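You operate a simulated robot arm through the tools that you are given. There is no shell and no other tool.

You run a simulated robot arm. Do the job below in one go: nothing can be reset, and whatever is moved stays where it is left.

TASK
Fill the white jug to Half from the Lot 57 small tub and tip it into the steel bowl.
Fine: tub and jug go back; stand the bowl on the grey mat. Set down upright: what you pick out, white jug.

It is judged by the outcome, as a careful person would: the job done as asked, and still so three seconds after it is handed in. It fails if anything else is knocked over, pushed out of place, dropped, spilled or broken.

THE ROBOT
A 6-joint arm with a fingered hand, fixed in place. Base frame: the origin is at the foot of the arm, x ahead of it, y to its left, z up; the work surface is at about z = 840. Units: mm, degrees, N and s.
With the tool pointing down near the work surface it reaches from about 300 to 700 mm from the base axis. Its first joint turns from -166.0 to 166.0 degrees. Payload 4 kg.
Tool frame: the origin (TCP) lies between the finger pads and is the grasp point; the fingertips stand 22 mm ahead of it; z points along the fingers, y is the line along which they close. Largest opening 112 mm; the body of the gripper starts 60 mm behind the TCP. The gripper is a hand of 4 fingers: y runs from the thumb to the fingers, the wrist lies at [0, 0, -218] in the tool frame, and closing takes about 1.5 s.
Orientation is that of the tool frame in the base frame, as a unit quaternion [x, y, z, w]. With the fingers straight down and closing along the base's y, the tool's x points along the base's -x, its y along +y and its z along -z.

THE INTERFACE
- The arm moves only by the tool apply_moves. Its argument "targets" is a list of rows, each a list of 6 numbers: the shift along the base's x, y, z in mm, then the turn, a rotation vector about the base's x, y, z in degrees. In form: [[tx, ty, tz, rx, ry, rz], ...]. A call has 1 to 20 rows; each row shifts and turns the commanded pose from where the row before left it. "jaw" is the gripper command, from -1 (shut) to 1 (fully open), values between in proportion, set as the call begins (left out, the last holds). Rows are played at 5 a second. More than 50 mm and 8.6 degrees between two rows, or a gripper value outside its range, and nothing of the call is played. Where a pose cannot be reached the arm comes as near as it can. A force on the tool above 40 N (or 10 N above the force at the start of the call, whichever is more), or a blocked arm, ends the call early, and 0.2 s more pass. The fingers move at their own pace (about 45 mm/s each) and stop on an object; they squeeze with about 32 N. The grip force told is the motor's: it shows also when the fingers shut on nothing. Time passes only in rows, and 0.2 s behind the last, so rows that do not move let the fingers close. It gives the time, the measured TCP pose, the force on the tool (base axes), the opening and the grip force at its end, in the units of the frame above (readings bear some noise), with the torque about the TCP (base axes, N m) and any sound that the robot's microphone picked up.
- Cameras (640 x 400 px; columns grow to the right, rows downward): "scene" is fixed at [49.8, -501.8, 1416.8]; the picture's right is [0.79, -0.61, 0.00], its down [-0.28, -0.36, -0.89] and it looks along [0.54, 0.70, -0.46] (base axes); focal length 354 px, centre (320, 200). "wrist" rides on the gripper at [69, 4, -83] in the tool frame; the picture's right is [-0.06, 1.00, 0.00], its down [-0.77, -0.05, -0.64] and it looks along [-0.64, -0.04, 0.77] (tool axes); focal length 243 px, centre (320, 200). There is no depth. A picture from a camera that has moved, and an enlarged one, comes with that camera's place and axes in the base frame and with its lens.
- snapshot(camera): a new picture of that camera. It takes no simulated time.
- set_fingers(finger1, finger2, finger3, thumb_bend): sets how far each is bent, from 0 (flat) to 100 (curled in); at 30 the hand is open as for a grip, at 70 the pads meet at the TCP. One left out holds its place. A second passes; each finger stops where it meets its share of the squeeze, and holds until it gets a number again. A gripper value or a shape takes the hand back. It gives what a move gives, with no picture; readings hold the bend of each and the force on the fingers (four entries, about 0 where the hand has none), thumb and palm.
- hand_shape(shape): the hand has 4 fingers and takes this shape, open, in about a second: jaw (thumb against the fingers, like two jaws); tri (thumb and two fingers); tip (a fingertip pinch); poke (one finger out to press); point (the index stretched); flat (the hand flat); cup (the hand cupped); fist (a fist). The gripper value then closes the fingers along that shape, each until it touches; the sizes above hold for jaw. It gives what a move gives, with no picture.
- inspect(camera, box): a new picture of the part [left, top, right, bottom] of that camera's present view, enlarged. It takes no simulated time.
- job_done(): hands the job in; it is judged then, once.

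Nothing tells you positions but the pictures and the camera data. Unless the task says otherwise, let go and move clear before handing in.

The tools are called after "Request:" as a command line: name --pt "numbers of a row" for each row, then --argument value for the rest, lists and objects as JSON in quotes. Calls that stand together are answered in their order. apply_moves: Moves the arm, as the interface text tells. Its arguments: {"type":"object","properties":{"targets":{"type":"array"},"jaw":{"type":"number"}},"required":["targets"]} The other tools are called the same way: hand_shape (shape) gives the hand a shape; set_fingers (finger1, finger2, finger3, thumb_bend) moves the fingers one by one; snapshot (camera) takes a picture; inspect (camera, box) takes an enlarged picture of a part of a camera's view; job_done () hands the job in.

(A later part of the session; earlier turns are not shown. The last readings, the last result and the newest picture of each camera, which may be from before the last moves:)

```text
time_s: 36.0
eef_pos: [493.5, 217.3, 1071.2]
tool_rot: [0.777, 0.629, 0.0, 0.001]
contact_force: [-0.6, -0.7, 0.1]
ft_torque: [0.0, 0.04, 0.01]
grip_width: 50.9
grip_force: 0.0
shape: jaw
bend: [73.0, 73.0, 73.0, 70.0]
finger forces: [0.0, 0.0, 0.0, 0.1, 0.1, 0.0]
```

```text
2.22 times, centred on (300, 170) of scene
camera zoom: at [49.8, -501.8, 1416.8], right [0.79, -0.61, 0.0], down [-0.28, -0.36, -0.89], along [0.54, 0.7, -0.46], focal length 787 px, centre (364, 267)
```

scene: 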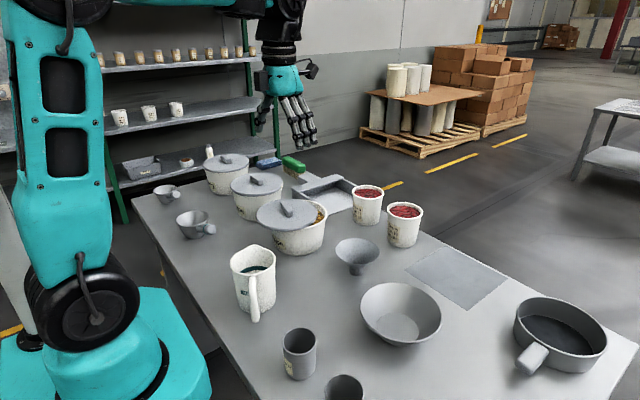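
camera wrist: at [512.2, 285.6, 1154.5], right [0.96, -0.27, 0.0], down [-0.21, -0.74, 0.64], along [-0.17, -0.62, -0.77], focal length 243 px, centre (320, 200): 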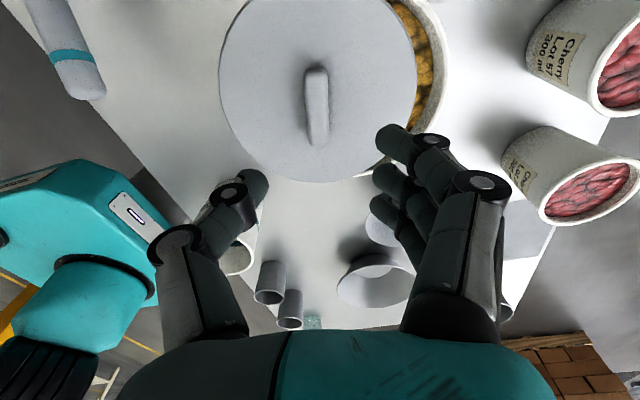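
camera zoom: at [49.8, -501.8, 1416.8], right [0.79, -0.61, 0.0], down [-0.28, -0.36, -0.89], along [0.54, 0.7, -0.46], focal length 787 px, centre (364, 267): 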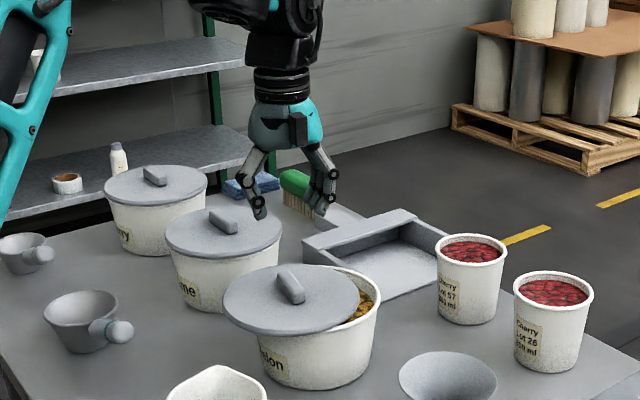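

The hand is directly over the knob and lined up with it. I'll descend most of the way and then check.

Request:
apply_moves --pt "-1 1 -25 0 0 0" --pt "-1 1 -25 0 0 0" --pt "0 0 -25 0 0 0" --pt "0 0 -10 0 0 0" --pt "0 0 0 0 0 0"

Request:
snapshot --camera "wrist"

Request:
inspect --camera "scene" --box '[230, 130, 370, 260]'

```text
time_s: 37.2
eef_pos: [489.2, 221.1, 986.8]
tool_rot: [0.778, 0.629, -0.001, 0.001]
contact_force: [-0.2, 0.0, 0.0]
ft_torque: [0.02, 0.01, -0.01]
grip_width: 51.0
grip_force: 0.0
shape: jaw
bend: [73.0, 73.0, 73.0, 70.0]
finger forces: [0.0, 0.0, 0.0, 0.0, 0.0, 0.1]
```

```text
taken
camera wrist: at [508.3, 288.8, 1069.2], right [0.96, -0.27, 0.0], down [-0.21, -0.74, 0.64], along [-0.17, -0.62, -0.77], focal length 243 px, centre (320, 200)
```

wrist: 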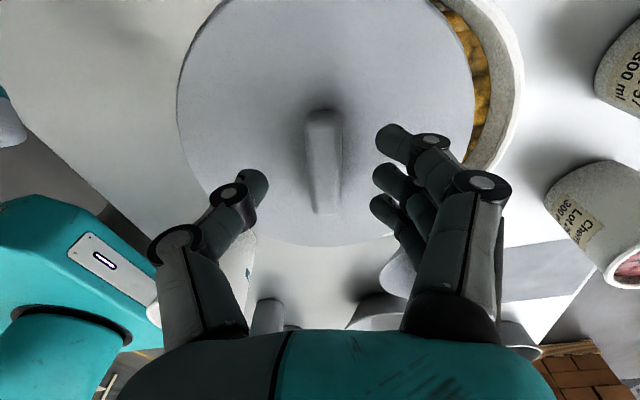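

```text
3.08 times, centred on (300, 195) of scene
camera zoom: at [49.8, -501.8, 1416.8], right [0.79, -0.61, 0.0], down [-0.28, -0.36, -0.89], along [0.54, 0.7, -0.46], focal length 1090 px, centre (382, 215)
```

zoom: 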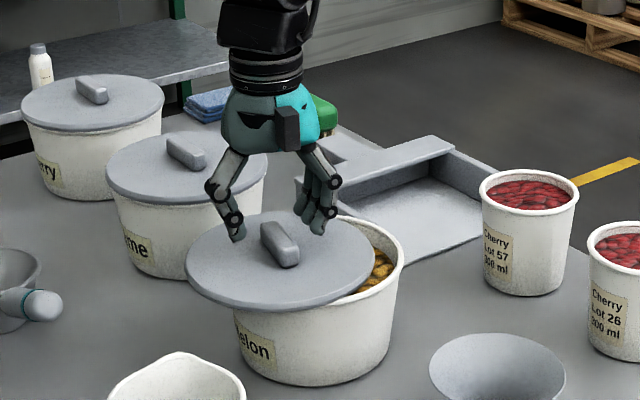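

Request:
apply_moves --pt "0 0 -6 0 0 0" --pt "0 0 -6 0 0 0" --pt "0 0 0 0 0 0"

Request:
inspect --camera "scene" --box '[250, 160, 350, 250]'

Request:
snapshot --camera "wrist"

```text
time_s: 38.0
eef_pos: [488.2, 221.8, 973.8]
tool_rot: [0.778, 0.629, 0.0, 0.0]
contact_force: [-0.6, -0.4, -0.6]
ft_torque: [0.01, 0.06, -0.02]
grip_width: 51.3
grip_force: 0.1
shape: jaw
bend: [73.0, 73.0, 73.0, 70.0]
finger forces: [0.1, 0.0, 0.1, 0.0, 0.0, 0.1]
```

```text
4.44 times, centred on (300, 205) of scene
camera zoom: at [49.8, -501.8, 1416.8], right [0.79, -0.61, 0.0], down [-0.28, -0.36, -0.89], along [0.54, 0.7, -0.46], focal length 1574 px, centre (409, 178)
```

zoom: 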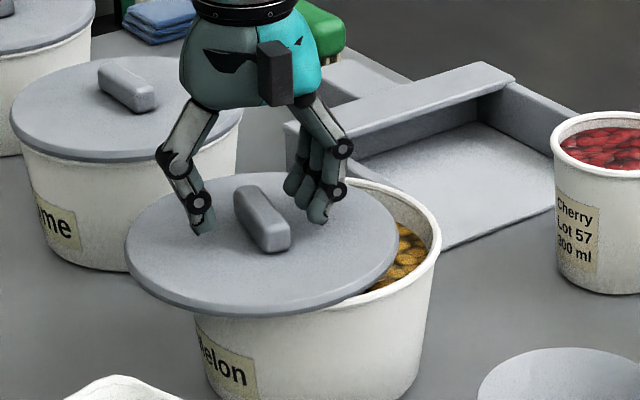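

```text
taken
camera wrist: at [508.5, 288.2, 1056.9], right [0.96, -0.27, 0.0], down [-0.21, -0.74, 0.64], along [-0.17, -0.62, -0.77], focal length 243 px, centre (320, 200)
```

wrist: 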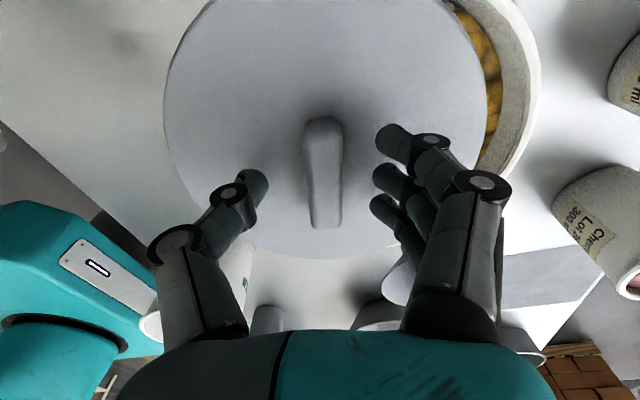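

Request:
apply_moves --pt "0 0 -3 0 0 0" --pt "0 0 -3 0 0 0" --pt "0 0 -3 0 0 0" --pt "0 0 0 0 0 0"

Request:
inspect --camera "scene" --box '[250, 160, 350, 250]'

```text
time_s: 39.0
eef_pos: [490.2, 220.2, 966.0]
tool_rot: [0.778, 0.628, 0.001, 0.0]
contact_force: [0.8, 0.7, 18.4]
ft_torque: [-0.1, -0.37, -0.03]
grip_width: 50.8
grip_force: 0.1
shape: jaw
bend: [74.0, 74.0, 74.0, 70.0]
finger forces: [4.8, 4.9, 5.0, 0.0, 3.5, 0.1]
```

```text
4.44 times, centred on (300, 205) of scene
camera zoom: at [49.8, -501.8, 1416.8], right [0.79, -0.61, 0.0], down [-0.28, -0.36, -0.89], along [0.54, 0.7, -0.46], focal length 1574 px, centre (409, 178)
```

zoom: 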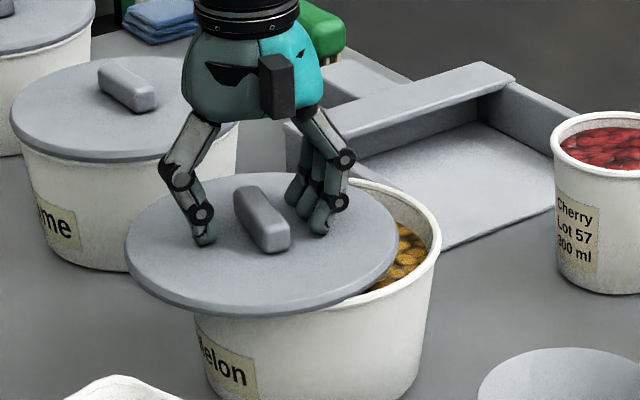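

The fingertips have touched the lid, so its top is at about 944. I'll lift 4 mm and close on the knob.

Request:
apply_moves --pt "0 0 4 0 0 0" --pt "0 0 0 0 0 0"

Request:
apply_moves --pt "0 0 0 0 0 0" --pt "0 0 0 0 0 0" --pt "0 0 0 0 0 0" --pt "0 0 0 0 0 0" --pt "0 0 0 0 0 0" --pt "0 0 0 0 0 0" --pt "0 0 0 0 0 0" --jaw -1

Request:
snapshot --camera "wrist"

```text
time_s: 39.6
eef_pos: [491.2, 219.5, 967.1]
tool_rot: [0.778, 0.629, -0.001, 0.0]
contact_force: [0.2, -0.2, 0.2]
ft_torque: [0.01, -0.02, 0.02]
grip_width: 50.8
grip_force: 0.0
shape: jaw
bend: [73.0, 73.0, 73.0, 70.0]
finger forces: [0.0, 0.1, 0.0, 0.0, 0.0, 0.0]
```

```text
time_s: 41.2
eef_pos: [491.3, 220.2, 968.3]
tool_rot: [0.778, 0.629, -0.001, 0.001]
contact_force: [0.0, 0.0, -0.9]
ft_torque: [0.0, 0.0, 0.03]
grip_width: 12.4
grip_force: 32.3
shape: jaw
bend: [72.0, 72.0, 72.0, 70.0]
finger forces: [9.6, 9.6, 9.6, 0.0, 28.8, 0.0]
```

```text
taken
camera wrist: at [509.8, 287.5, 1051.8], right [0.96, -0.27, 0.0], down [-0.21, -0.74, 0.64], along [-0.17, -0.62, -0.77], focal length 243 px, centre (320, 200)
```

wrist: 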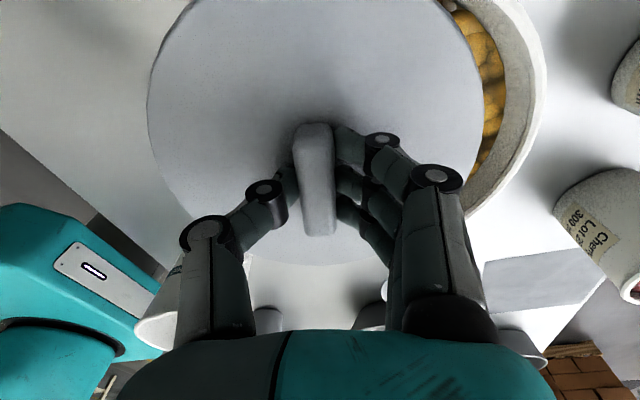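

The knob is held firmly. I'll lift the lid a little and compare its position with the tub rim.

Request:
apply_moves --pt "0 0 6 0 0 0" --pt "0 0 8 0 0 0" --pt "0 0 8 0 0 0" --pt "0 0 0 0 0 0"

Request:
snapshot --camera "wrist"

Request:
inspect --camera "scene" --box '[250, 160, 350, 260]'

```text
time_s: 42.2
eef_pos: [490.8, 219.4, 991.3]
tool_rot: [0.778, 0.629, -0.001, 0.0]
contact_force: [0.5, 0.3, -0.1]
ft_torque: [-0.01, 0.0, -0.02]
grip_width: 12.4
grip_force: 32.4
shape: jaw
bend: [72.0, 72.0, 72.0, 70.0]
finger forces: [9.6, 9.6, 9.6, 0.0, 28.8, 0.0]
```

```text
taken
camera wrist: at [509.8, 287.2, 1074.3], right [0.96, -0.27, 0.0], down [-0.21, -0.74, 0.64], along [-0.17, -0.62, -0.77], focal length 243 px, centre (320, 200)
```

wrist: 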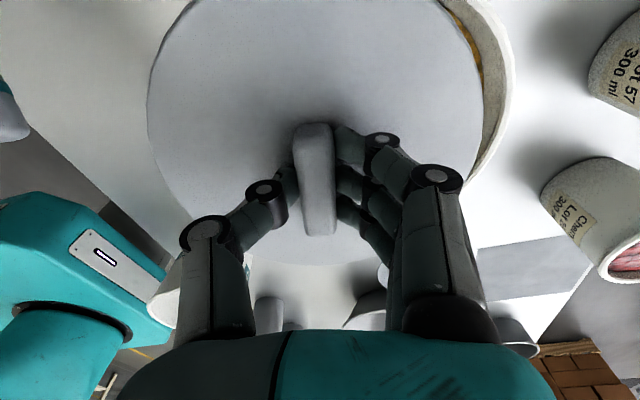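

```text
4.00 times, centred on (300, 210) of scene
camera zoom: at [49.8, -501.8, 1416.8], right [0.79, -0.61, 0.0], down [-0.28, -0.36, -0.89], along [0.54, 0.7, -0.46], focal length 1417 px, centre (400, 160)
```

zoom: 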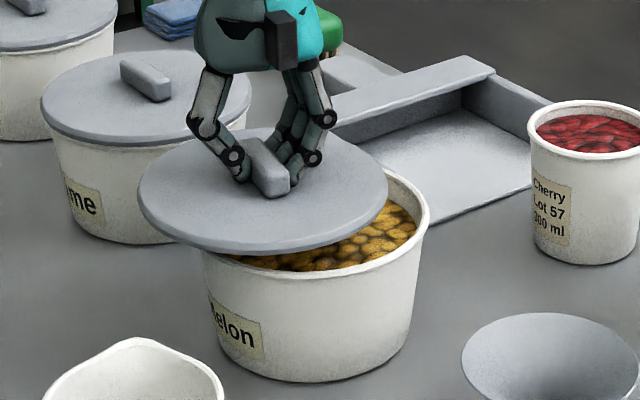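

Request:
apply_moves --pt "7 -2.5 0 0 0 0" --pt "7 -2.5 0 0 0 0" --pt "7 -2 0 0 0 0" --pt "7 -2 0 0 0 0" --pt "0 0 -8 0 0 0" --pt "0 0 -6 0 0 0" --pt "0 0 0 0 0 0"

Request:
inspect --camera "scene" --box '[140, 130, 360, 270]'

Request:
inspect --camera "scene" --box '[250, 160, 350, 260]'

Request:
snapshot --camera "wrist"

```text
time_s: 43.8
eef_pos: [518.7, 210.5, 977.9]
tool_rot: [0.778, 0.629, -0.001, 0.0]
contact_force: [0.3, -0.3, -0.5]
ft_torque: [-0.02, 0.0, -0.03]
grip_width: 12.3
grip_force: 31.9
shape: jaw
bend: [72.0, 72.0, 72.0, 70.0]
finger forces: [9.5, 9.6, 9.6, 0.0, 28.8, 0.0]
```

```text
2.86 times, centred on (250, 200) of scene
camera zoom: at [49.8, -501.8, 1416.8], right [0.79, -0.61, 0.0], down [-0.28, -0.36, -0.89], along [0.54, 0.7, -0.46], focal length 1012 px, centre (520, 200)
```

zoom: 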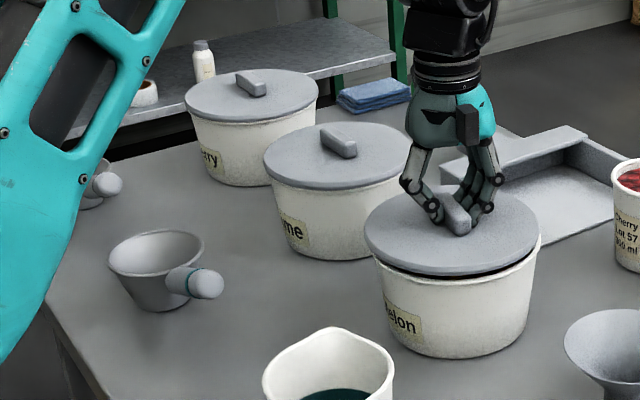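

```text
4.00 times, centred on (300, 210) of scene
camera zoom: at [49.8, -501.8, 1416.8], right [0.79, -0.61, 0.0], down [-0.28, -0.36, -0.89], along [0.54, 0.7, -0.46], focal length 1417 px, centre (400, 160)
```

zoom: 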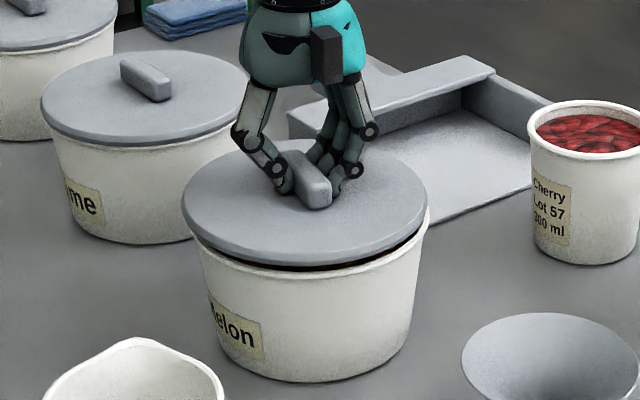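

```text
taken
camera wrist: at [537.0, 278.3, 1060.5], right [0.96, -0.27, 0.0], down [-0.21, -0.74, 0.64], along [-0.17, -0.62, -0.77], focal length 243 px, centre (320, 200)
```

wrist: 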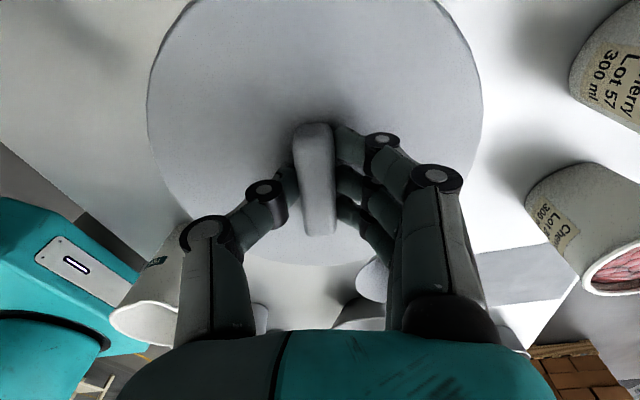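

Request:
apply_moves --pt "3 2.5 0 0 0 0" --pt "0 0 -4 0 0 0" --pt "0 0 -3 0 0 0" --pt "0 0 0 0 0 0"

Request:
inspect --camera "scene" --box '[140, 130, 360, 270]'

Request:
inspect --camera "scene" --box '[255, 180, 345, 260]'

```text
time_s: 44.8
eef_pos: [520.1, 212.2, 970.8]
tool_rot: [0.778, 0.629, -0.002, 0.001]
contact_force: [-0.5, -0.5, -0.8]
ft_torque: [-0.03, 0.02, 0.04]
grip_width: 12.2
grip_force: 32.3
shape: jaw
bend: [72.0, 72.0, 72.0, 70.0]
finger forces: [9.6, 9.5, 9.6, 0.1, 28.8, 0.1]
```

```text
2.86 times, centred on (250, 200) of scene
camera zoom: at [49.8, -501.8, 1416.8], right [0.79, -0.61, 0.0], down [-0.28, -0.36, -0.89], along [0.54, 0.7, -0.46], focal length 1012 px, centre (520, 200)
```

zoom: 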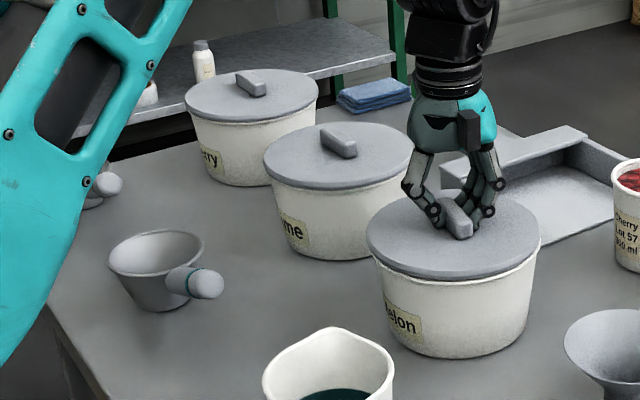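

```text
5.00 times, centred on (300, 220) of scene
camera zoom: at [49.8, -501.8, 1416.8], right [0.79, -0.61, 0.0], down [-0.28, -0.36, -0.89], along [0.54, 0.7, -0.46], focal length 1771 px, centre (420, 100)
```

zoom: 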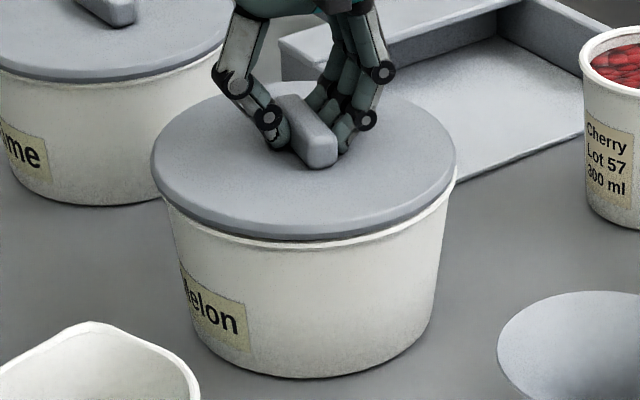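

Request:
apply_moves --pt "2.4 -1.8 0 0 0 0" --pt "0 0 -1.5 0 0 0" --pt "0 0 -1 0 0 0" --pt "0 0 0 0 0 0"

Request:
inspect --camera "scene" --box '[255, 180, 345, 260]'

```text
time_s: 45.8
eef_pos: [523.7, 211.0, 968.2]
tool_rot: [0.778, 0.629, 0.0, 0.0]
contact_force: [0.1, -0.8, 3.2]
ft_torque: [0.0, -0.07, 0.0]
grip_width: 12.3
grip_force: 31.8
shape: jaw
bend: [72.0, 72.0, 72.0, 70.0]
finger forces: [9.9, 9.9, 9.9, 0.0, 29.3, 0.1]
```

```text
5.00 times, centred on (300, 220) of scene
camera zoom: at [49.8, -501.8, 1416.8], right [0.79, -0.61, 0.0], down [-0.28, -0.36, -0.89], along [0.54, 0.7, -0.46], focal length 1771 px, centre (420, 100)
```

zoom: 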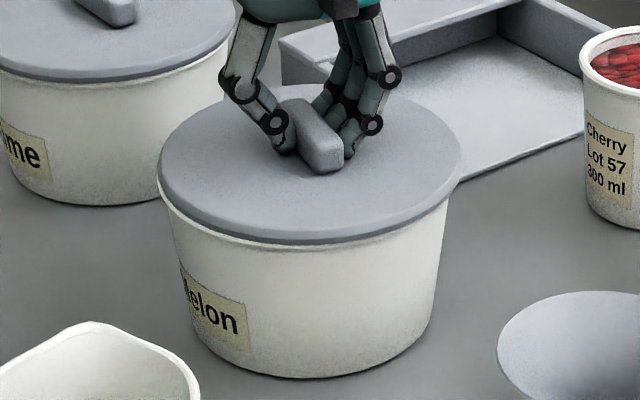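

The lid is seated and centred on the tub again. I'll release the knob gently and rise.

Request:
apply_moves --pt "0 0 0 0 0 0" --pt "0 0 0 0 0 0" --pt "0 0 0 0 0 0" --pt "0 0 0 0 0 0" --pt "0 0 0 0 0 0" --jaw -0.1

Request:
apply_moves --pt "0 0 10 0 0 0" --pt "0 0 20 0 0 0" --pt "0 0 40 0 0 0" --pt "0 0 40 0 0 0" --pt "0 0 40 0 0 0" --pt "0 0 20 0 0 0" --pt "0 0 0 0 0 0"

Request:
inspect --camera "scene" --box '[140, 130, 360, 270]'

Request:
snapshot --camera "wrist"

```text
time_s: 47.0
eef_pos: [523.1, 210.6, 967.6]
tool_rot: [0.777, 0.629, -0.001, 0.001]
contact_force: [-0.5, 0.4, 0.1]
ft_torque: [0.0, -0.02, 0.06]
grip_width: 49.7
grip_force: 0.0
shape: jaw
bend: [73.0, 73.0, 73.0, 70.0]
finger forces: [0.0, 0.1, 0.0, 0.0, 0.1, 0.0]
```

```text
time_s: 48.6
eef_pos: [524.2, 212.9, 1139.1]
tool_rot: [0.778, 0.629, 0.0, 0.0]
contact_force: [0.2, -0.7, -1.0]
ft_torque: [-0.01, -0.01, 0.03]
grip_width: 50.0
grip_force: 0.0
shape: jaw
bend: [73.0, 73.0, 73.0, 70.0]
finger forces: [0.0, 0.1, 0.1, 0.1, 0.0, 0.1]
```

```text
2.86 times, centred on (250, 200) of scene
camera zoom: at [49.8, -501.8, 1416.8], right [0.79, -0.61, 0.0], down [-0.28, -0.36, -0.89], along [0.54, 0.7, -0.46], focal length 1012 px, centre (520, 200)
```

zoom: 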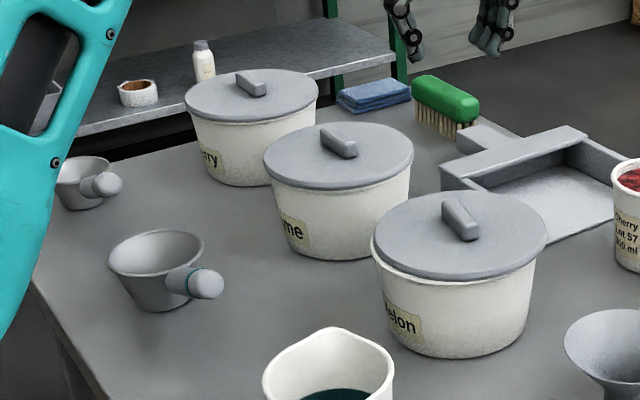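

```text
taken
camera wrist: at [543.3, 280.4, 1221.5], right [0.96, -0.27, 0.0], down [-0.21, -0.74, 0.64], along [-0.17, -0.62, -0.77], focal length 243 px, centre (320, 200)
```

wrist: 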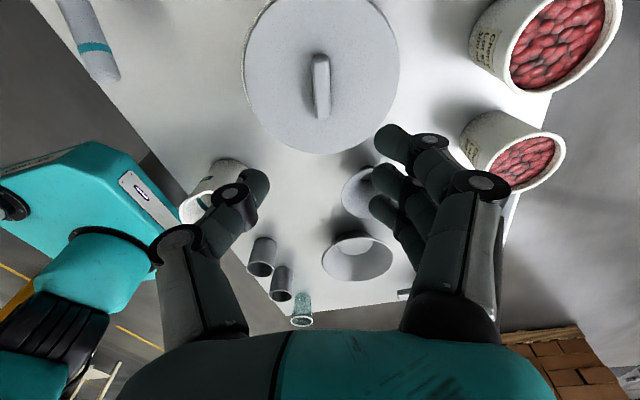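

The Melon lid is back in place. Next I'll move the empty steel bowl onto the mat, since it's safer to carry empty. I'll travel high across the table and look down at it first.

Request:
apply_moves --pt "-9.4 -36 0 0 0 -0.8" --pt "-9.4 -36 0 0 0 -0.8" --pt "-9.4 -36 0 0 0 -0.8" --pt "-9.4 -36 0 0 0 -0.8" --pt "-9.4 -36 -4 0 0 -0.8" --pt "-9.4 -36 -4 0 0 -0.8" --pt "-9.4 -36 -4 0 0 -0.8" --pt "-9.4 -36 -4 0 0 -0.8" --pt "-9.4 -36 -4 0 0 -0.8" --pt "-9.4 -36 -4 0 0 -0.8" --pt "0 0 0 0 0 0"

Request:
snapshot --camera "wrist"

Request:
snapshot --camera "scene"

```text
time_s: 51.0
eef_pos: [427.5, -147.1, 1114.5]
tool_rot: [0.819, 0.573, -0.002, 0.0]
contact_force: [0.2, 0.6, 0.1]
ft_torque: [0.02, 0.01, 0.0]
grip_width: 49.8
grip_force: 0.0
shape: jaw
bend: [73.0, 73.0, 73.0, 70.0]
finger forces: [0.0, 0.1, 0.0, 0.0, 0.0, 0.0]
```

```text
taken
camera wrist: at [455.8, -83.5, 1196.7], right [0.92, -0.4, 0.0], down [-0.31, -0.7, 0.64], along [-0.26, -0.59, -0.77], focal length 243 px, centre (320, 200)
```

wrist: 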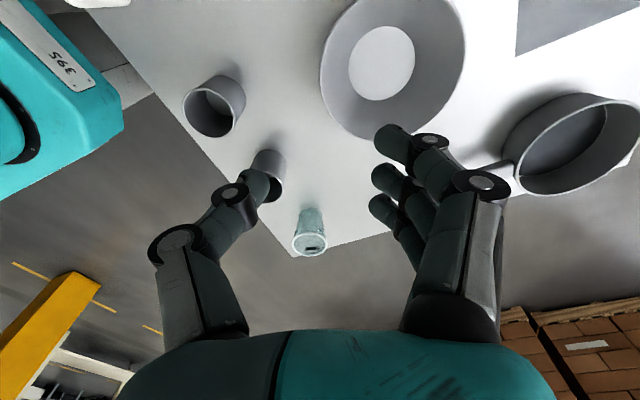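

```text
taken
```

scene: 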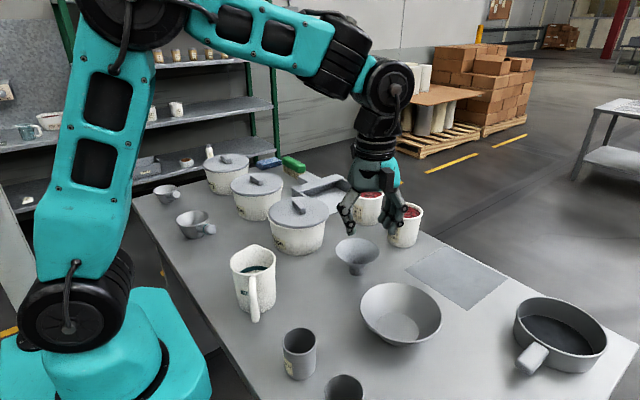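

The bowl centre is about (504, -172) with an 82 mm rim radius, and its rim point nearest the robot is right below the hand. I'll tilt the hand 30° outward to follow the sloping wall, narrow the opening and come down to a pre-grasp.

Request:
apply_moves --pt "0 0 0 -2.42 -7.1 0.3" --pt "0 0 0 -2.42 -7.1 0.3" --pt "0 0 0 -2.42 -7.1 0.3" --pt "0 0 0 -2.42 -7.1 0.3" --pt "-5 2 -30 0 0 0" --pt "-5 2 -30 0 0 0" --pt "-5 2 -40 0 0 0" --pt "-3 2 -40 0 0 0" --pt "0 0 -30 0 0 0" --pt "0 0 0 0 0 0" --jaw -0.4

Request:
snapshot --camera "wrist"

Request:
inspect --camera "scene" --box '[270, 180, 470, 360]'

```text
time_s: 53.2
eef_pos: [410.5, -142.0, 944.5]
tool_rot: [0.786, 0.562, 0.152, 0.21]
contact_force: [-0.2, -0.3, 0.3]
ft_torque: [-0.01, -0.03, -0.01]
grip_width: 34.0
grip_force: 0.1
shape: jaw
bend: [73.0, 73.0, 73.0, 70.0]
finger forces: [0.0, 0.1, 0.0, 0.1, 0.0, 0.0]
```

```text
taken
camera wrist: at [398.0, -64.0, 1018.8], right [0.8, -0.34, 0.5], down [-0.59, -0.61, 0.53], along [0.12, -0.72, -0.69], focal length 243 px, centre (320, 200)
```

wrist: 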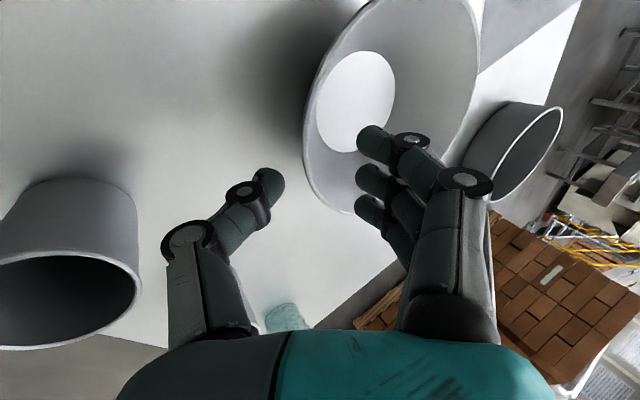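

```text
2.22 times, centred on (370, 270) of scene
camera zoom: at [49.8, -501.8, 1416.8], right [0.79, -0.61, 0.0], down [-0.28, -0.36, -0.89], along [0.54, 0.7, -0.46], focal length 787 px, centre (209, 44)
```

zoom: 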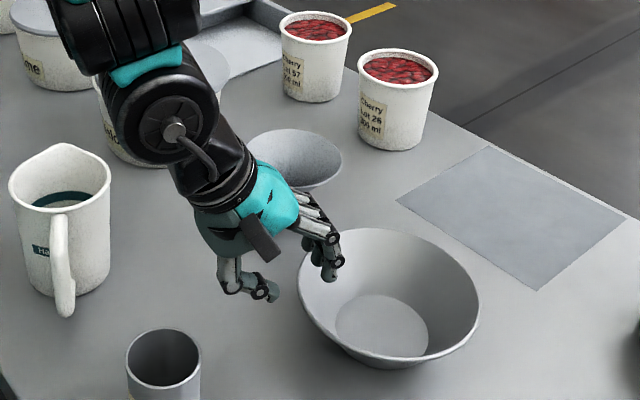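

Request:
apply_moves --pt "0 0 -20 0 0 0" --pt "6 -2 -11 0 0 0" --pt "6 -2 -11 0 0 0" --pt "0 0 0 0 0 0"

Request:
snapshot --camera "wrist"

Request:
inspect --camera "scene" --box '[330, 250, 450, 360]'

```text
time_s: 54.2
eef_pos: [423.4, -145.0, 901.7]
tool_rot: [0.786, 0.562, 0.152, 0.209]
contact_force: [0.7, -0.3, 0.3]
ft_torque: [0.0, 0.01, -0.01]
grip_width: 33.7
grip_force: 0.0
shape: jaw
bend: [73.0, 73.0, 73.0, 70.0]
finger forces: [0.0, 0.1, 0.0, 0.1, 0.1, 0.0]
```

```text
taken
camera wrist: at [409.8, -67.7, 976.0], right [0.8, -0.34, 0.5], down [-0.59, -0.61, 0.53], along [0.12, -0.72, -0.69], focal length 243 px, centre (320, 200)
```

wrist: 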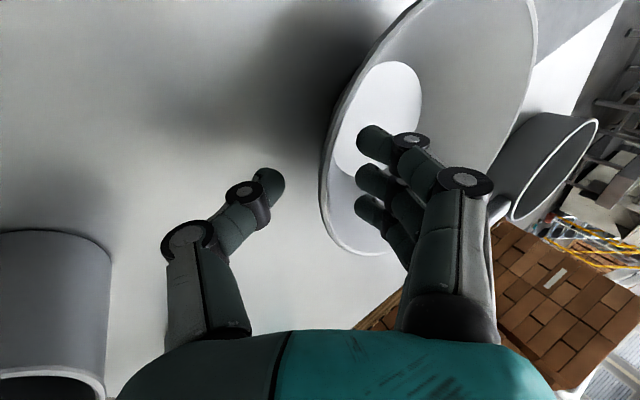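

```text
3.64 times, centred on (390, 305) of scene
camera zoom: at [49.8, -501.8, 1416.8], right [0.79, -0.61, 0.0], down [-0.28, -0.36, -0.89], along [0.54, 0.7, -0.46], focal length 1288 px, centre (66, -182)
```

zoom: 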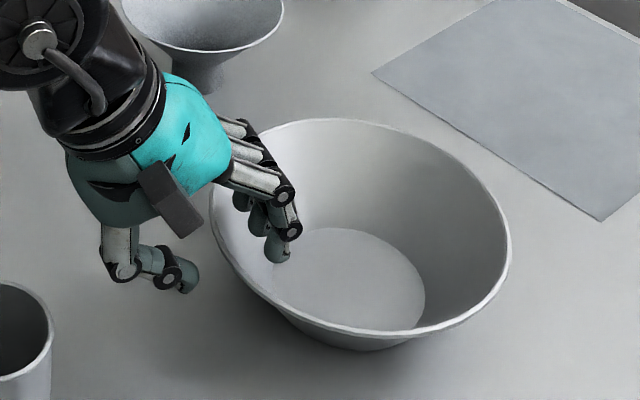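

The fingers are inside the rim and the thumb outside, with the rim directly ahead along the tool axis. I'll narrow the opening slightly, advance about 28 mm and close.

Request:
apply_moves --pt "0 0 0 0 0 0" --pt "0 0 0 0 0 0" --pt "4.5 -1.5 -8 0 0 0" --pt "4.5 -1.5 -8 0 0 0" --pt "4.4 -1.5 -8 0 0 0" --pt "0 0 0 0 0 0" --jaw -0.57

Request:
snapshot --camera "wrist"

Request:
inspect --camera "scene" --box '[330, 250, 450, 360]'

```text
time_s: 55.6
eef_pos: [436.7, -149.6, 877.6]
tool_rot: [0.785, 0.562, 0.152, 0.209]
contact_force: [0.9, -0.9, 1.1]
ft_torque: [-0.04, -0.07, 0.03]
grip_width: 24.8
grip_force: 0.0
shape: jaw
bend: [73.0, 73.0, 73.0, 70.0]
finger forces: [0.4, 0.5, 0.8, 0.0, 0.1, 0.0]
```

```text
taken
camera wrist: at [424.1, -71.1, 951.4], right [0.8, -0.34, 0.5], down [-0.59, -0.61, 0.53], along [0.12, -0.72, -0.69], focal length 243 px, centre (320, 200)
```

wrist: 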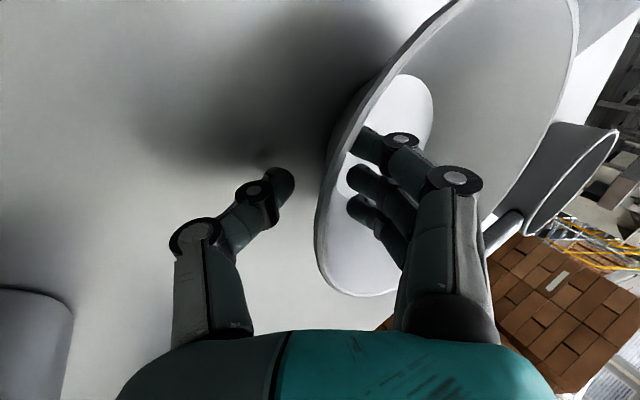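

```text
3.64 times, centred on (390, 305) of scene
camera zoom: at [49.8, -501.8, 1416.8], right [0.79, -0.61, 0.0], down [-0.28, -0.36, -0.89], along [0.54, 0.7, -0.46], focal length 1288 px, centre (66, -182)
```

zoom: 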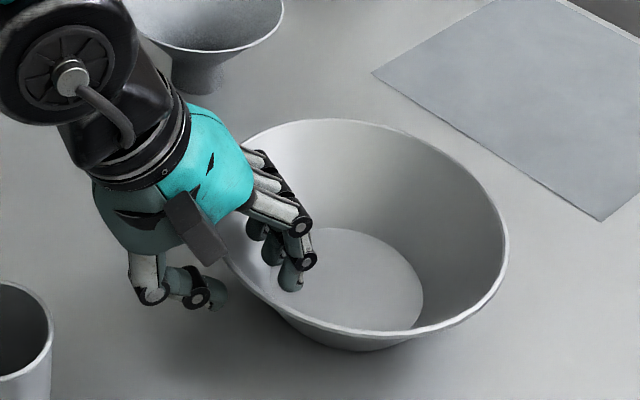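

Request:
apply_moves --pt "0 0 0 0 0 0" --pt "0 0 0 0 0 0" --pt "0 0 0 0 0 0" --pt "0 0 0 0 0 0" --pt "0 0 0 0 0 0" --pt "0 0 0 0 0 0" --jaw -1

Request:
snapshot --camera "wrist"

Request:
inspect --camera "scene" --box '[330, 250, 450, 360]'

```text
time_s: 57.0
eef_pos: [436.6, -149.6, 876.7]
tool_rot: [0.786, 0.561, 0.153, 0.21]
contact_force: [0.6, 0.3, 0.1]
ft_torque: [-0.03, -0.08, 0.04]
grip_width: 1.7
grip_force: 31.8
shape: jaw
bend: [73.0, 73.0, 73.0, 66.0]
finger forces: [8.8, 8.8, 8.9, 0.1, 26.3, 0.0]
```

```text
taken
camera wrist: at [423.9, -71.0, 951.3], right [0.8, -0.34, 0.5], down [-0.59, -0.61, 0.53], along [0.12, -0.72, -0.69], focal length 243 px, centre (320, 200)
```

wrist: 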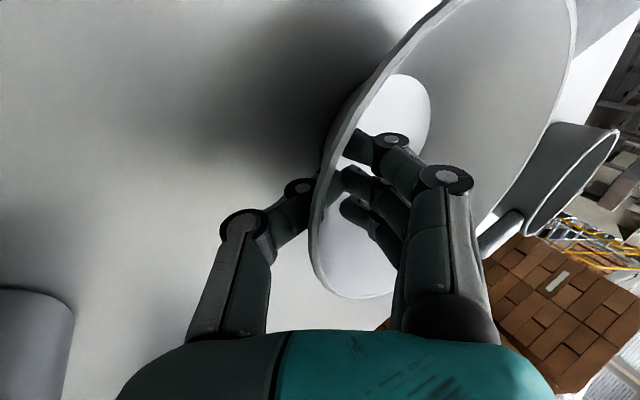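

```text
3.64 times, centred on (390, 305) of scene
camera zoom: at [49.8, -501.8, 1416.8], right [0.79, -0.61, 0.0], down [-0.28, -0.36, -0.89], along [0.54, 0.7, -0.46], focal length 1288 px, centre (66, -182)
```

zoom: 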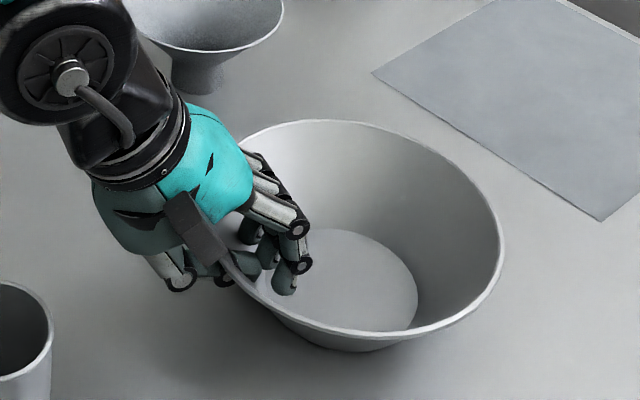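

The bowl rim is gripped. I'll lift it slowly and check that it hangs level.

Request:
apply_moves --pt "0 0 5 0 0 0" --pt "0 0 10 0 0 0" --pt "0 0 15 0 0 0" --pt "0 0 15 0 0 0" --pt "0 0 0 0 0 0"

Request:
snapshot --camera "scene"

Request:
snapshot --camera "wrist"

```text
time_s: 58.2
eef_pos: [437.1, -148.5, 921.4]
tool_rot: [0.786, 0.562, 0.152, 0.208]
contact_force: [0.7, -0.2, -1.4]
ft_torque: [0.02, 0.1, -0.03]
grip_width: 2.0
grip_force: 32.2
shape: jaw
bend: [73.0, 73.0, 73.0, 67.0]
finger forces: [10.1, 9.8, 9.6, 0.1, 29.8, 0.0]
```

```text
taken
```

scene: 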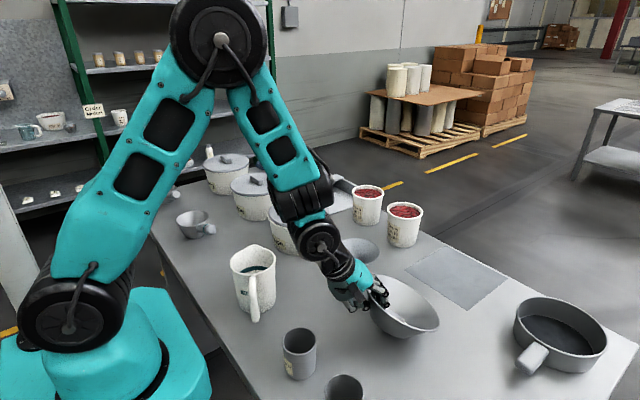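

```text
taken
camera wrist: at [424.1, -70.4, 996.7], right [0.8, -0.34, 0.5], down [-0.59, -0.61, 0.53], along [0.12, -0.72, -0.69], focal length 243 px, centre (320, 200)
```

wrist: 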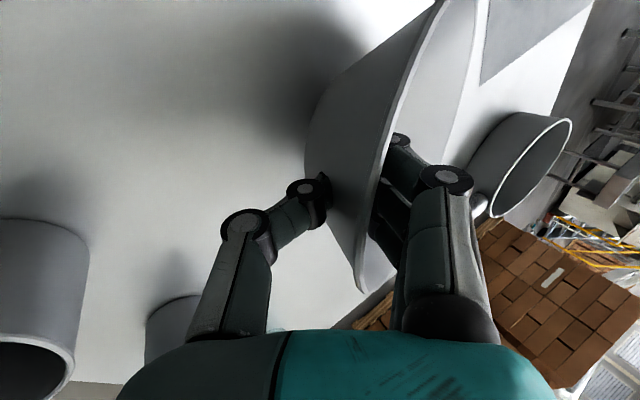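

Request:
inspect --camera "scene" --box '[320, 230, 460, 350]'

```text
3.33 times, centred on (390, 290) of scene
camera zoom: at [49.8, -501.8, 1416.8], right [0.79, -0.61, 0.0], down [-0.28, -0.36, -0.89], along [0.54, 0.7, -0.46], focal length 1181 px, centre (87, -100)
```

zoom: 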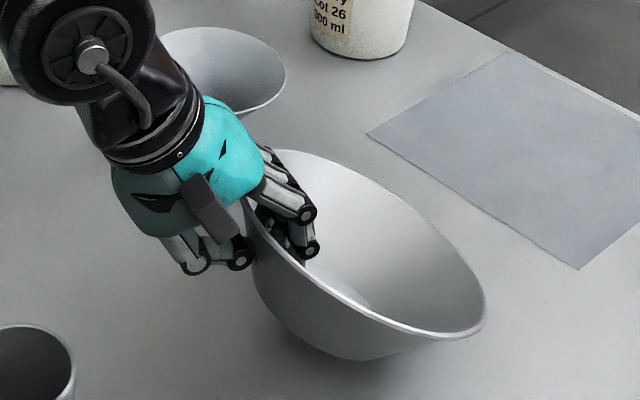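

Request:
apply_moves --pt "0 0 15 0 0 0" --pt "0 0 15 0 0 0" --pt "0 0 15 0 0 0" --pt "0 0 0 0 0 0"

Request:
inspect --camera "scene" --box '[320, 210, 460, 350]'

```text
time_s: 59.2
eef_pos: [439.0, -148.1, 968.0]
tool_rot: [0.786, 0.562, 0.152, 0.209]
contact_force: [0.0, -0.1, -1.8]
ft_torque: [0.03, 0.06, -0.01]
grip_width: 2.1
grip_force: 32.2
shape: jaw
bend: [73.0, 73.0, 73.0, 67.0]
finger forces: [10.3, 10.0, 9.8, 0.0, 30.1, 0.0]
```

```text
2.86 times, centred on (390, 280) of scene
camera zoom: at [49.8, -501.8, 1416.8], right [0.79, -0.61, 0.0], down [-0.28, -0.36, -0.89], along [0.54, 0.7, -0.46], focal length 1012 px, centre (120, -29)
```

zoom: 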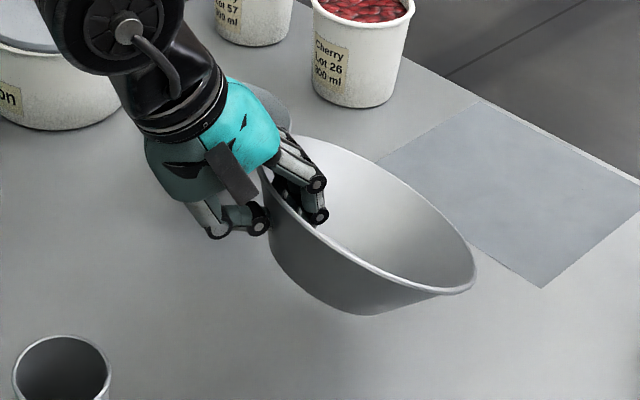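

The bowl sags about 20° in the grip but is held securely. I'll tilt the hand up to level it before carrying it.

Request:
apply_moves --pt "0 0 0 -1.93 -5.68 0" --pt "0 0 0 -1.93 -5.68 0" --pt "0 0 0 -1.93 -5.68 0" --pt "0 0 0 0 0 0"

Request:
inspect --camera "scene" --box '[320, 210, 460, 350]'

Request:
snapshot --camera "wrist"

```text
time_s: 60.2
eef_pos: [438.6, -148.9, 968.1]
tool_rot: [0.743, 0.532, 0.239, 0.329]
contact_force: [-0.4, -0.1, -1.4]
ft_torque: [0.01, 0.04, 0.02]
grip_width: 1.8
grip_force: 31.3
shape: jaw
bend: [73.0, 73.0, 73.0, 67.0]
finger forces: [10.4, 10.1, 9.8, 0.1, 30.6, 0.1]
```

```text
2.86 times, centred on (390, 280) of scene
camera zoom: at [49.8, -501.8, 1416.8], right [0.79, -0.61, 0.0], down [-0.28, -0.36, -0.89], along [0.54, 0.7, -0.46], focal length 1012 px, centre (120, -29)
```

zoom: 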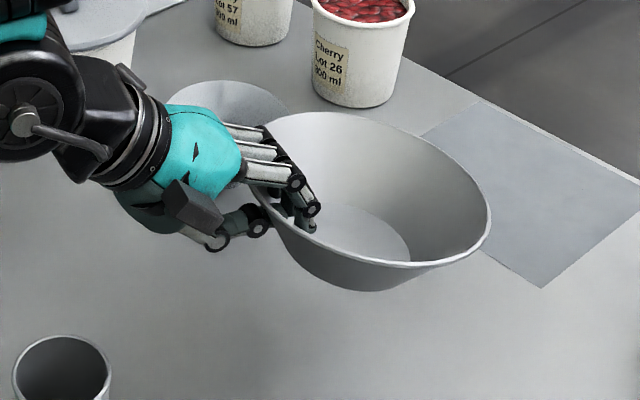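

```text
taken
camera wrist: at [404.3, -63.9, 1027.8], right [0.61, -0.28, 0.74], down [-0.73, -0.56, 0.39], along [0.31, -0.78, -0.55], focal length 243 px, centre (320, 200)
```

wrist: 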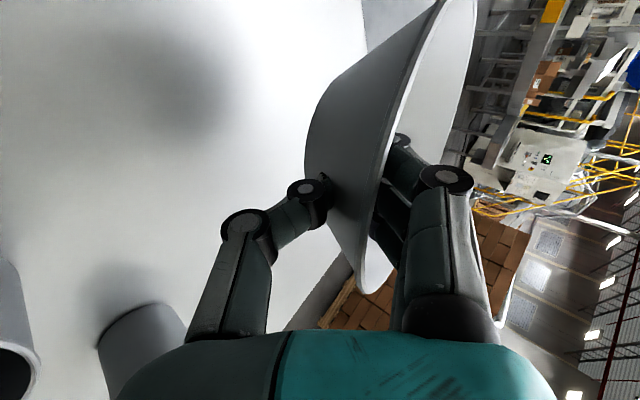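

The bowl is near level now. I'll carry it at this height to above the mat.

Request:
apply_moves --pt "23 2 0 0 0 0.8" --pt "23 2 0 0 0 0.8" --pt "23 2 0 0 0 0.8" --pt "23 2 0 0 0 0.8" --pt "23 2 0 0 0 0.8" --pt "23 2 0 0 0 0.8" --pt "23 2 0 0 0 0.8" --pt "23 2 0 0 0 0.8" --pt "22 3 0 0 0 0.8" --pt "22 3 0 0 0 0.8" --pt "0 0 0 0 0 0"

Request:
snapshot --camera "scene"

Request:
inspect --camera "scene" --box '[370, 190, 550, 330]'

Request:
snapshot --camera "wrist"

```text
time_s: 62.6
eef_pos: [665.7, -126.7, 966.8]
tool_rot: [0.704, 0.582, 0.261, 0.312]
contact_force: [-0.7, 0.2, -0.7]
ft_torque: [0.04, 0.06, 0.01]
grip_width: 2.3
grip_force: 32.0
shape: jaw
bend: [73.0, 73.0, 73.0, 67.0]
finger forces: [10.5, 10.1, 9.8, 0.1, 30.8, 0.0]
```

```text
taken
```

scene: 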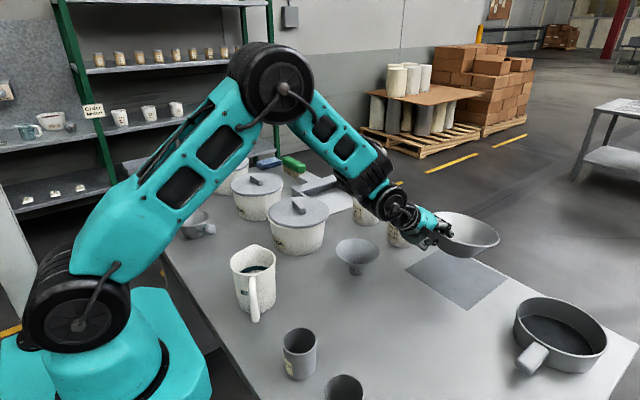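

```text
2.86 times, centred on (460, 260) of scene
camera zoom: at [49.8, -501.8, 1416.8], right [0.79, -0.61, 0.0], down [-0.28, -0.36, -0.89], along [0.54, 0.7, -0.46], focal length 1012 px, centre (-80, 29)
```

zoom: 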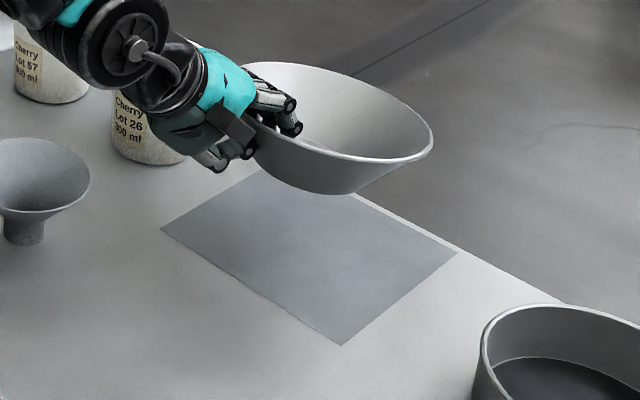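

```text
taken
camera wrist: at [621.3, -48.2, 1025.7], right [0.64, -0.19, 0.74], down [-0.64, -0.66, 0.39], along [0.41, -0.73, -0.55], focal length 243 px, centre (320, 200)
```

wrist: 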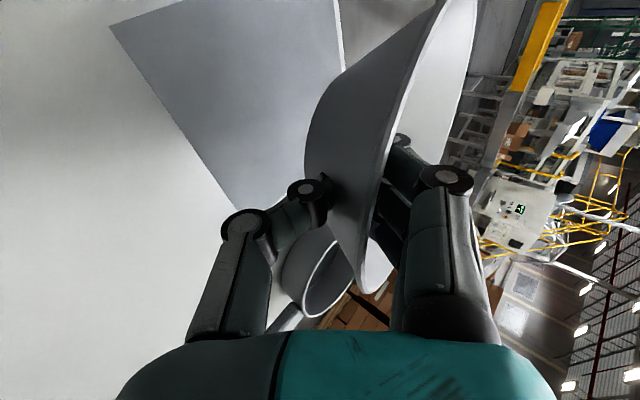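

Request:
apply_moves --pt "0 0 -20 0 0 0" --pt "0 0 -20 0 0 0" --pt "0 0 -20 0 0 0" --pt "0 0 -10 0 0 0" --pt "0 0 0 0 0 0"

Request:
inspect --camera "scene" --box '[370, 190, 550, 330]'

```text
time_s: 63.8
eef_pos: [666.5, -128.3, 897.9]
tool_rot: [0.704, 0.582, 0.261, 0.312]
contact_force: [0.0, -0.7, -1.3]
ft_torque: [0.01, 0.08, -0.04]
grip_width: 2.1
grip_force: 32.4
shape: jaw
bend: [73.0, 73.0, 73.0, 67.0]
finger forces: [10.7, 10.1, 9.7, 0.1, 30.9, 0.0]
```

```text
2.86 times, centred on (460, 260) of scene
camera zoom: at [49.8, -501.8, 1416.8], right [0.79, -0.61, 0.0], down [-0.28, -0.36, -0.89], along [0.54, 0.7, -0.46], focal length 1012 px, centre (-80, 29)
```

zoom: 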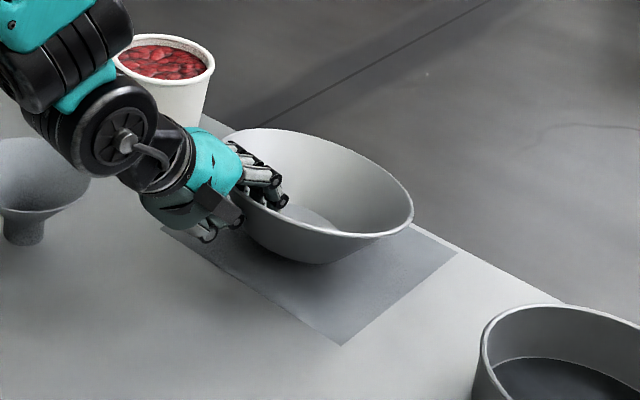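

Request:
apply_moves --pt "0 0 -5 0 0 0" --pt "0 0 -4 0 0 0" --pt "0 0 -3 0 0 0" --pt "0 0 0 0 0 0"

Request:
inspect --camera "scene" --box '[370, 190, 550, 330]'

Request:
snapshot --camera "wrist"

```text
time_s: 64.8
eef_pos: [664.6, -127.8, 885.5]
tool_rot: [0.704, 0.582, 0.26, 0.312]
contact_force: [-0.1, -0.5, -1.3]
ft_torque: [0.02, 0.08, 0.02]
grip_width: 2.0
grip_force: 31.6
shape: jaw
bend: [73.0, 73.0, 73.0, 67.0]
finger forces: [10.6, 10.2, 9.8, 0.0, 30.9, 0.1]
```

```text
2.86 times, centred on (460, 260) of scene
camera zoom: at [49.8, -501.8, 1416.8], right [0.79, -0.61, 0.0], down [-0.28, -0.36, -0.89], along [0.54, 0.7, -0.46], focal length 1012 px, centre (-80, 29)
```

zoom: 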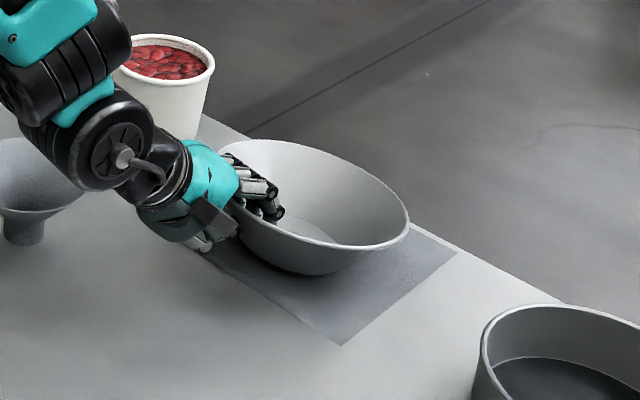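

```text
taken
camera wrist: at [620.4, -48.2, 945.0], right [0.64, -0.19, 0.74], down [-0.64, -0.66, 0.39], along [0.41, -0.73, -0.55], focal length 243 px, centre (320, 200)
```

wrist: 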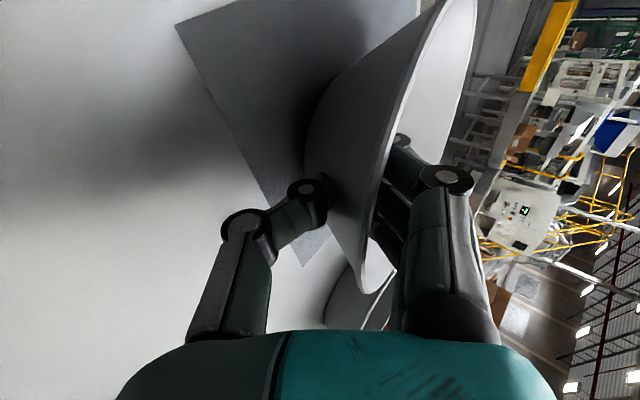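

Request:
apply_moves --pt "0 0 -2 0 0 0" --pt "0 0 -2 0 0 0" --pt "0 0 -2 0 0 0" --pt "0 0 0 0 0 0"

Request:
inspect --camera "scene" --box '[410, 210, 530, 310]'

```text
time_s: 65.8
eef_pos: [665.0, -128.1, 879.7]
tool_rot: [0.704, 0.583, 0.26, 0.311]
contact_force: [0.1, 0.3, -0.8]
ft_torque: [0.02, 0.0, 0.02]
grip_width: 2.0
grip_force: 32.4
shape: jaw
bend: [73.0, 73.0, 73.0, 67.0]
finger forces: [9.9, 9.7, 9.8, 0.1, 29.8, 0.0]
```

```text
4.00 times, centred on (470, 260) of scene
camera zoom: at [49.8, -501.8, 1416.8], right [0.79, -0.61, 0.0], down [-0.28, -0.36, -0.89], along [0.54, 0.7, -0.46], focal length 1417 px, centre (-280, -40)
```

zoom: 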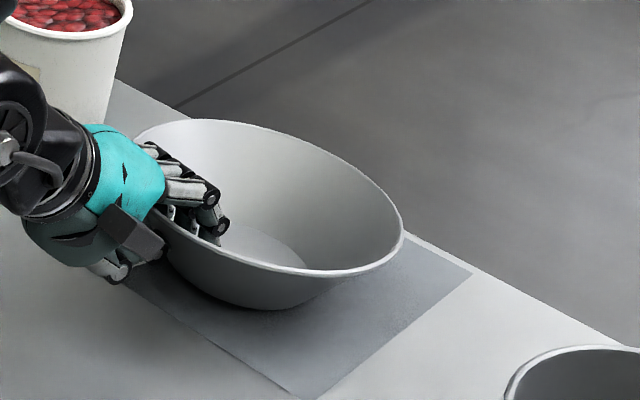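

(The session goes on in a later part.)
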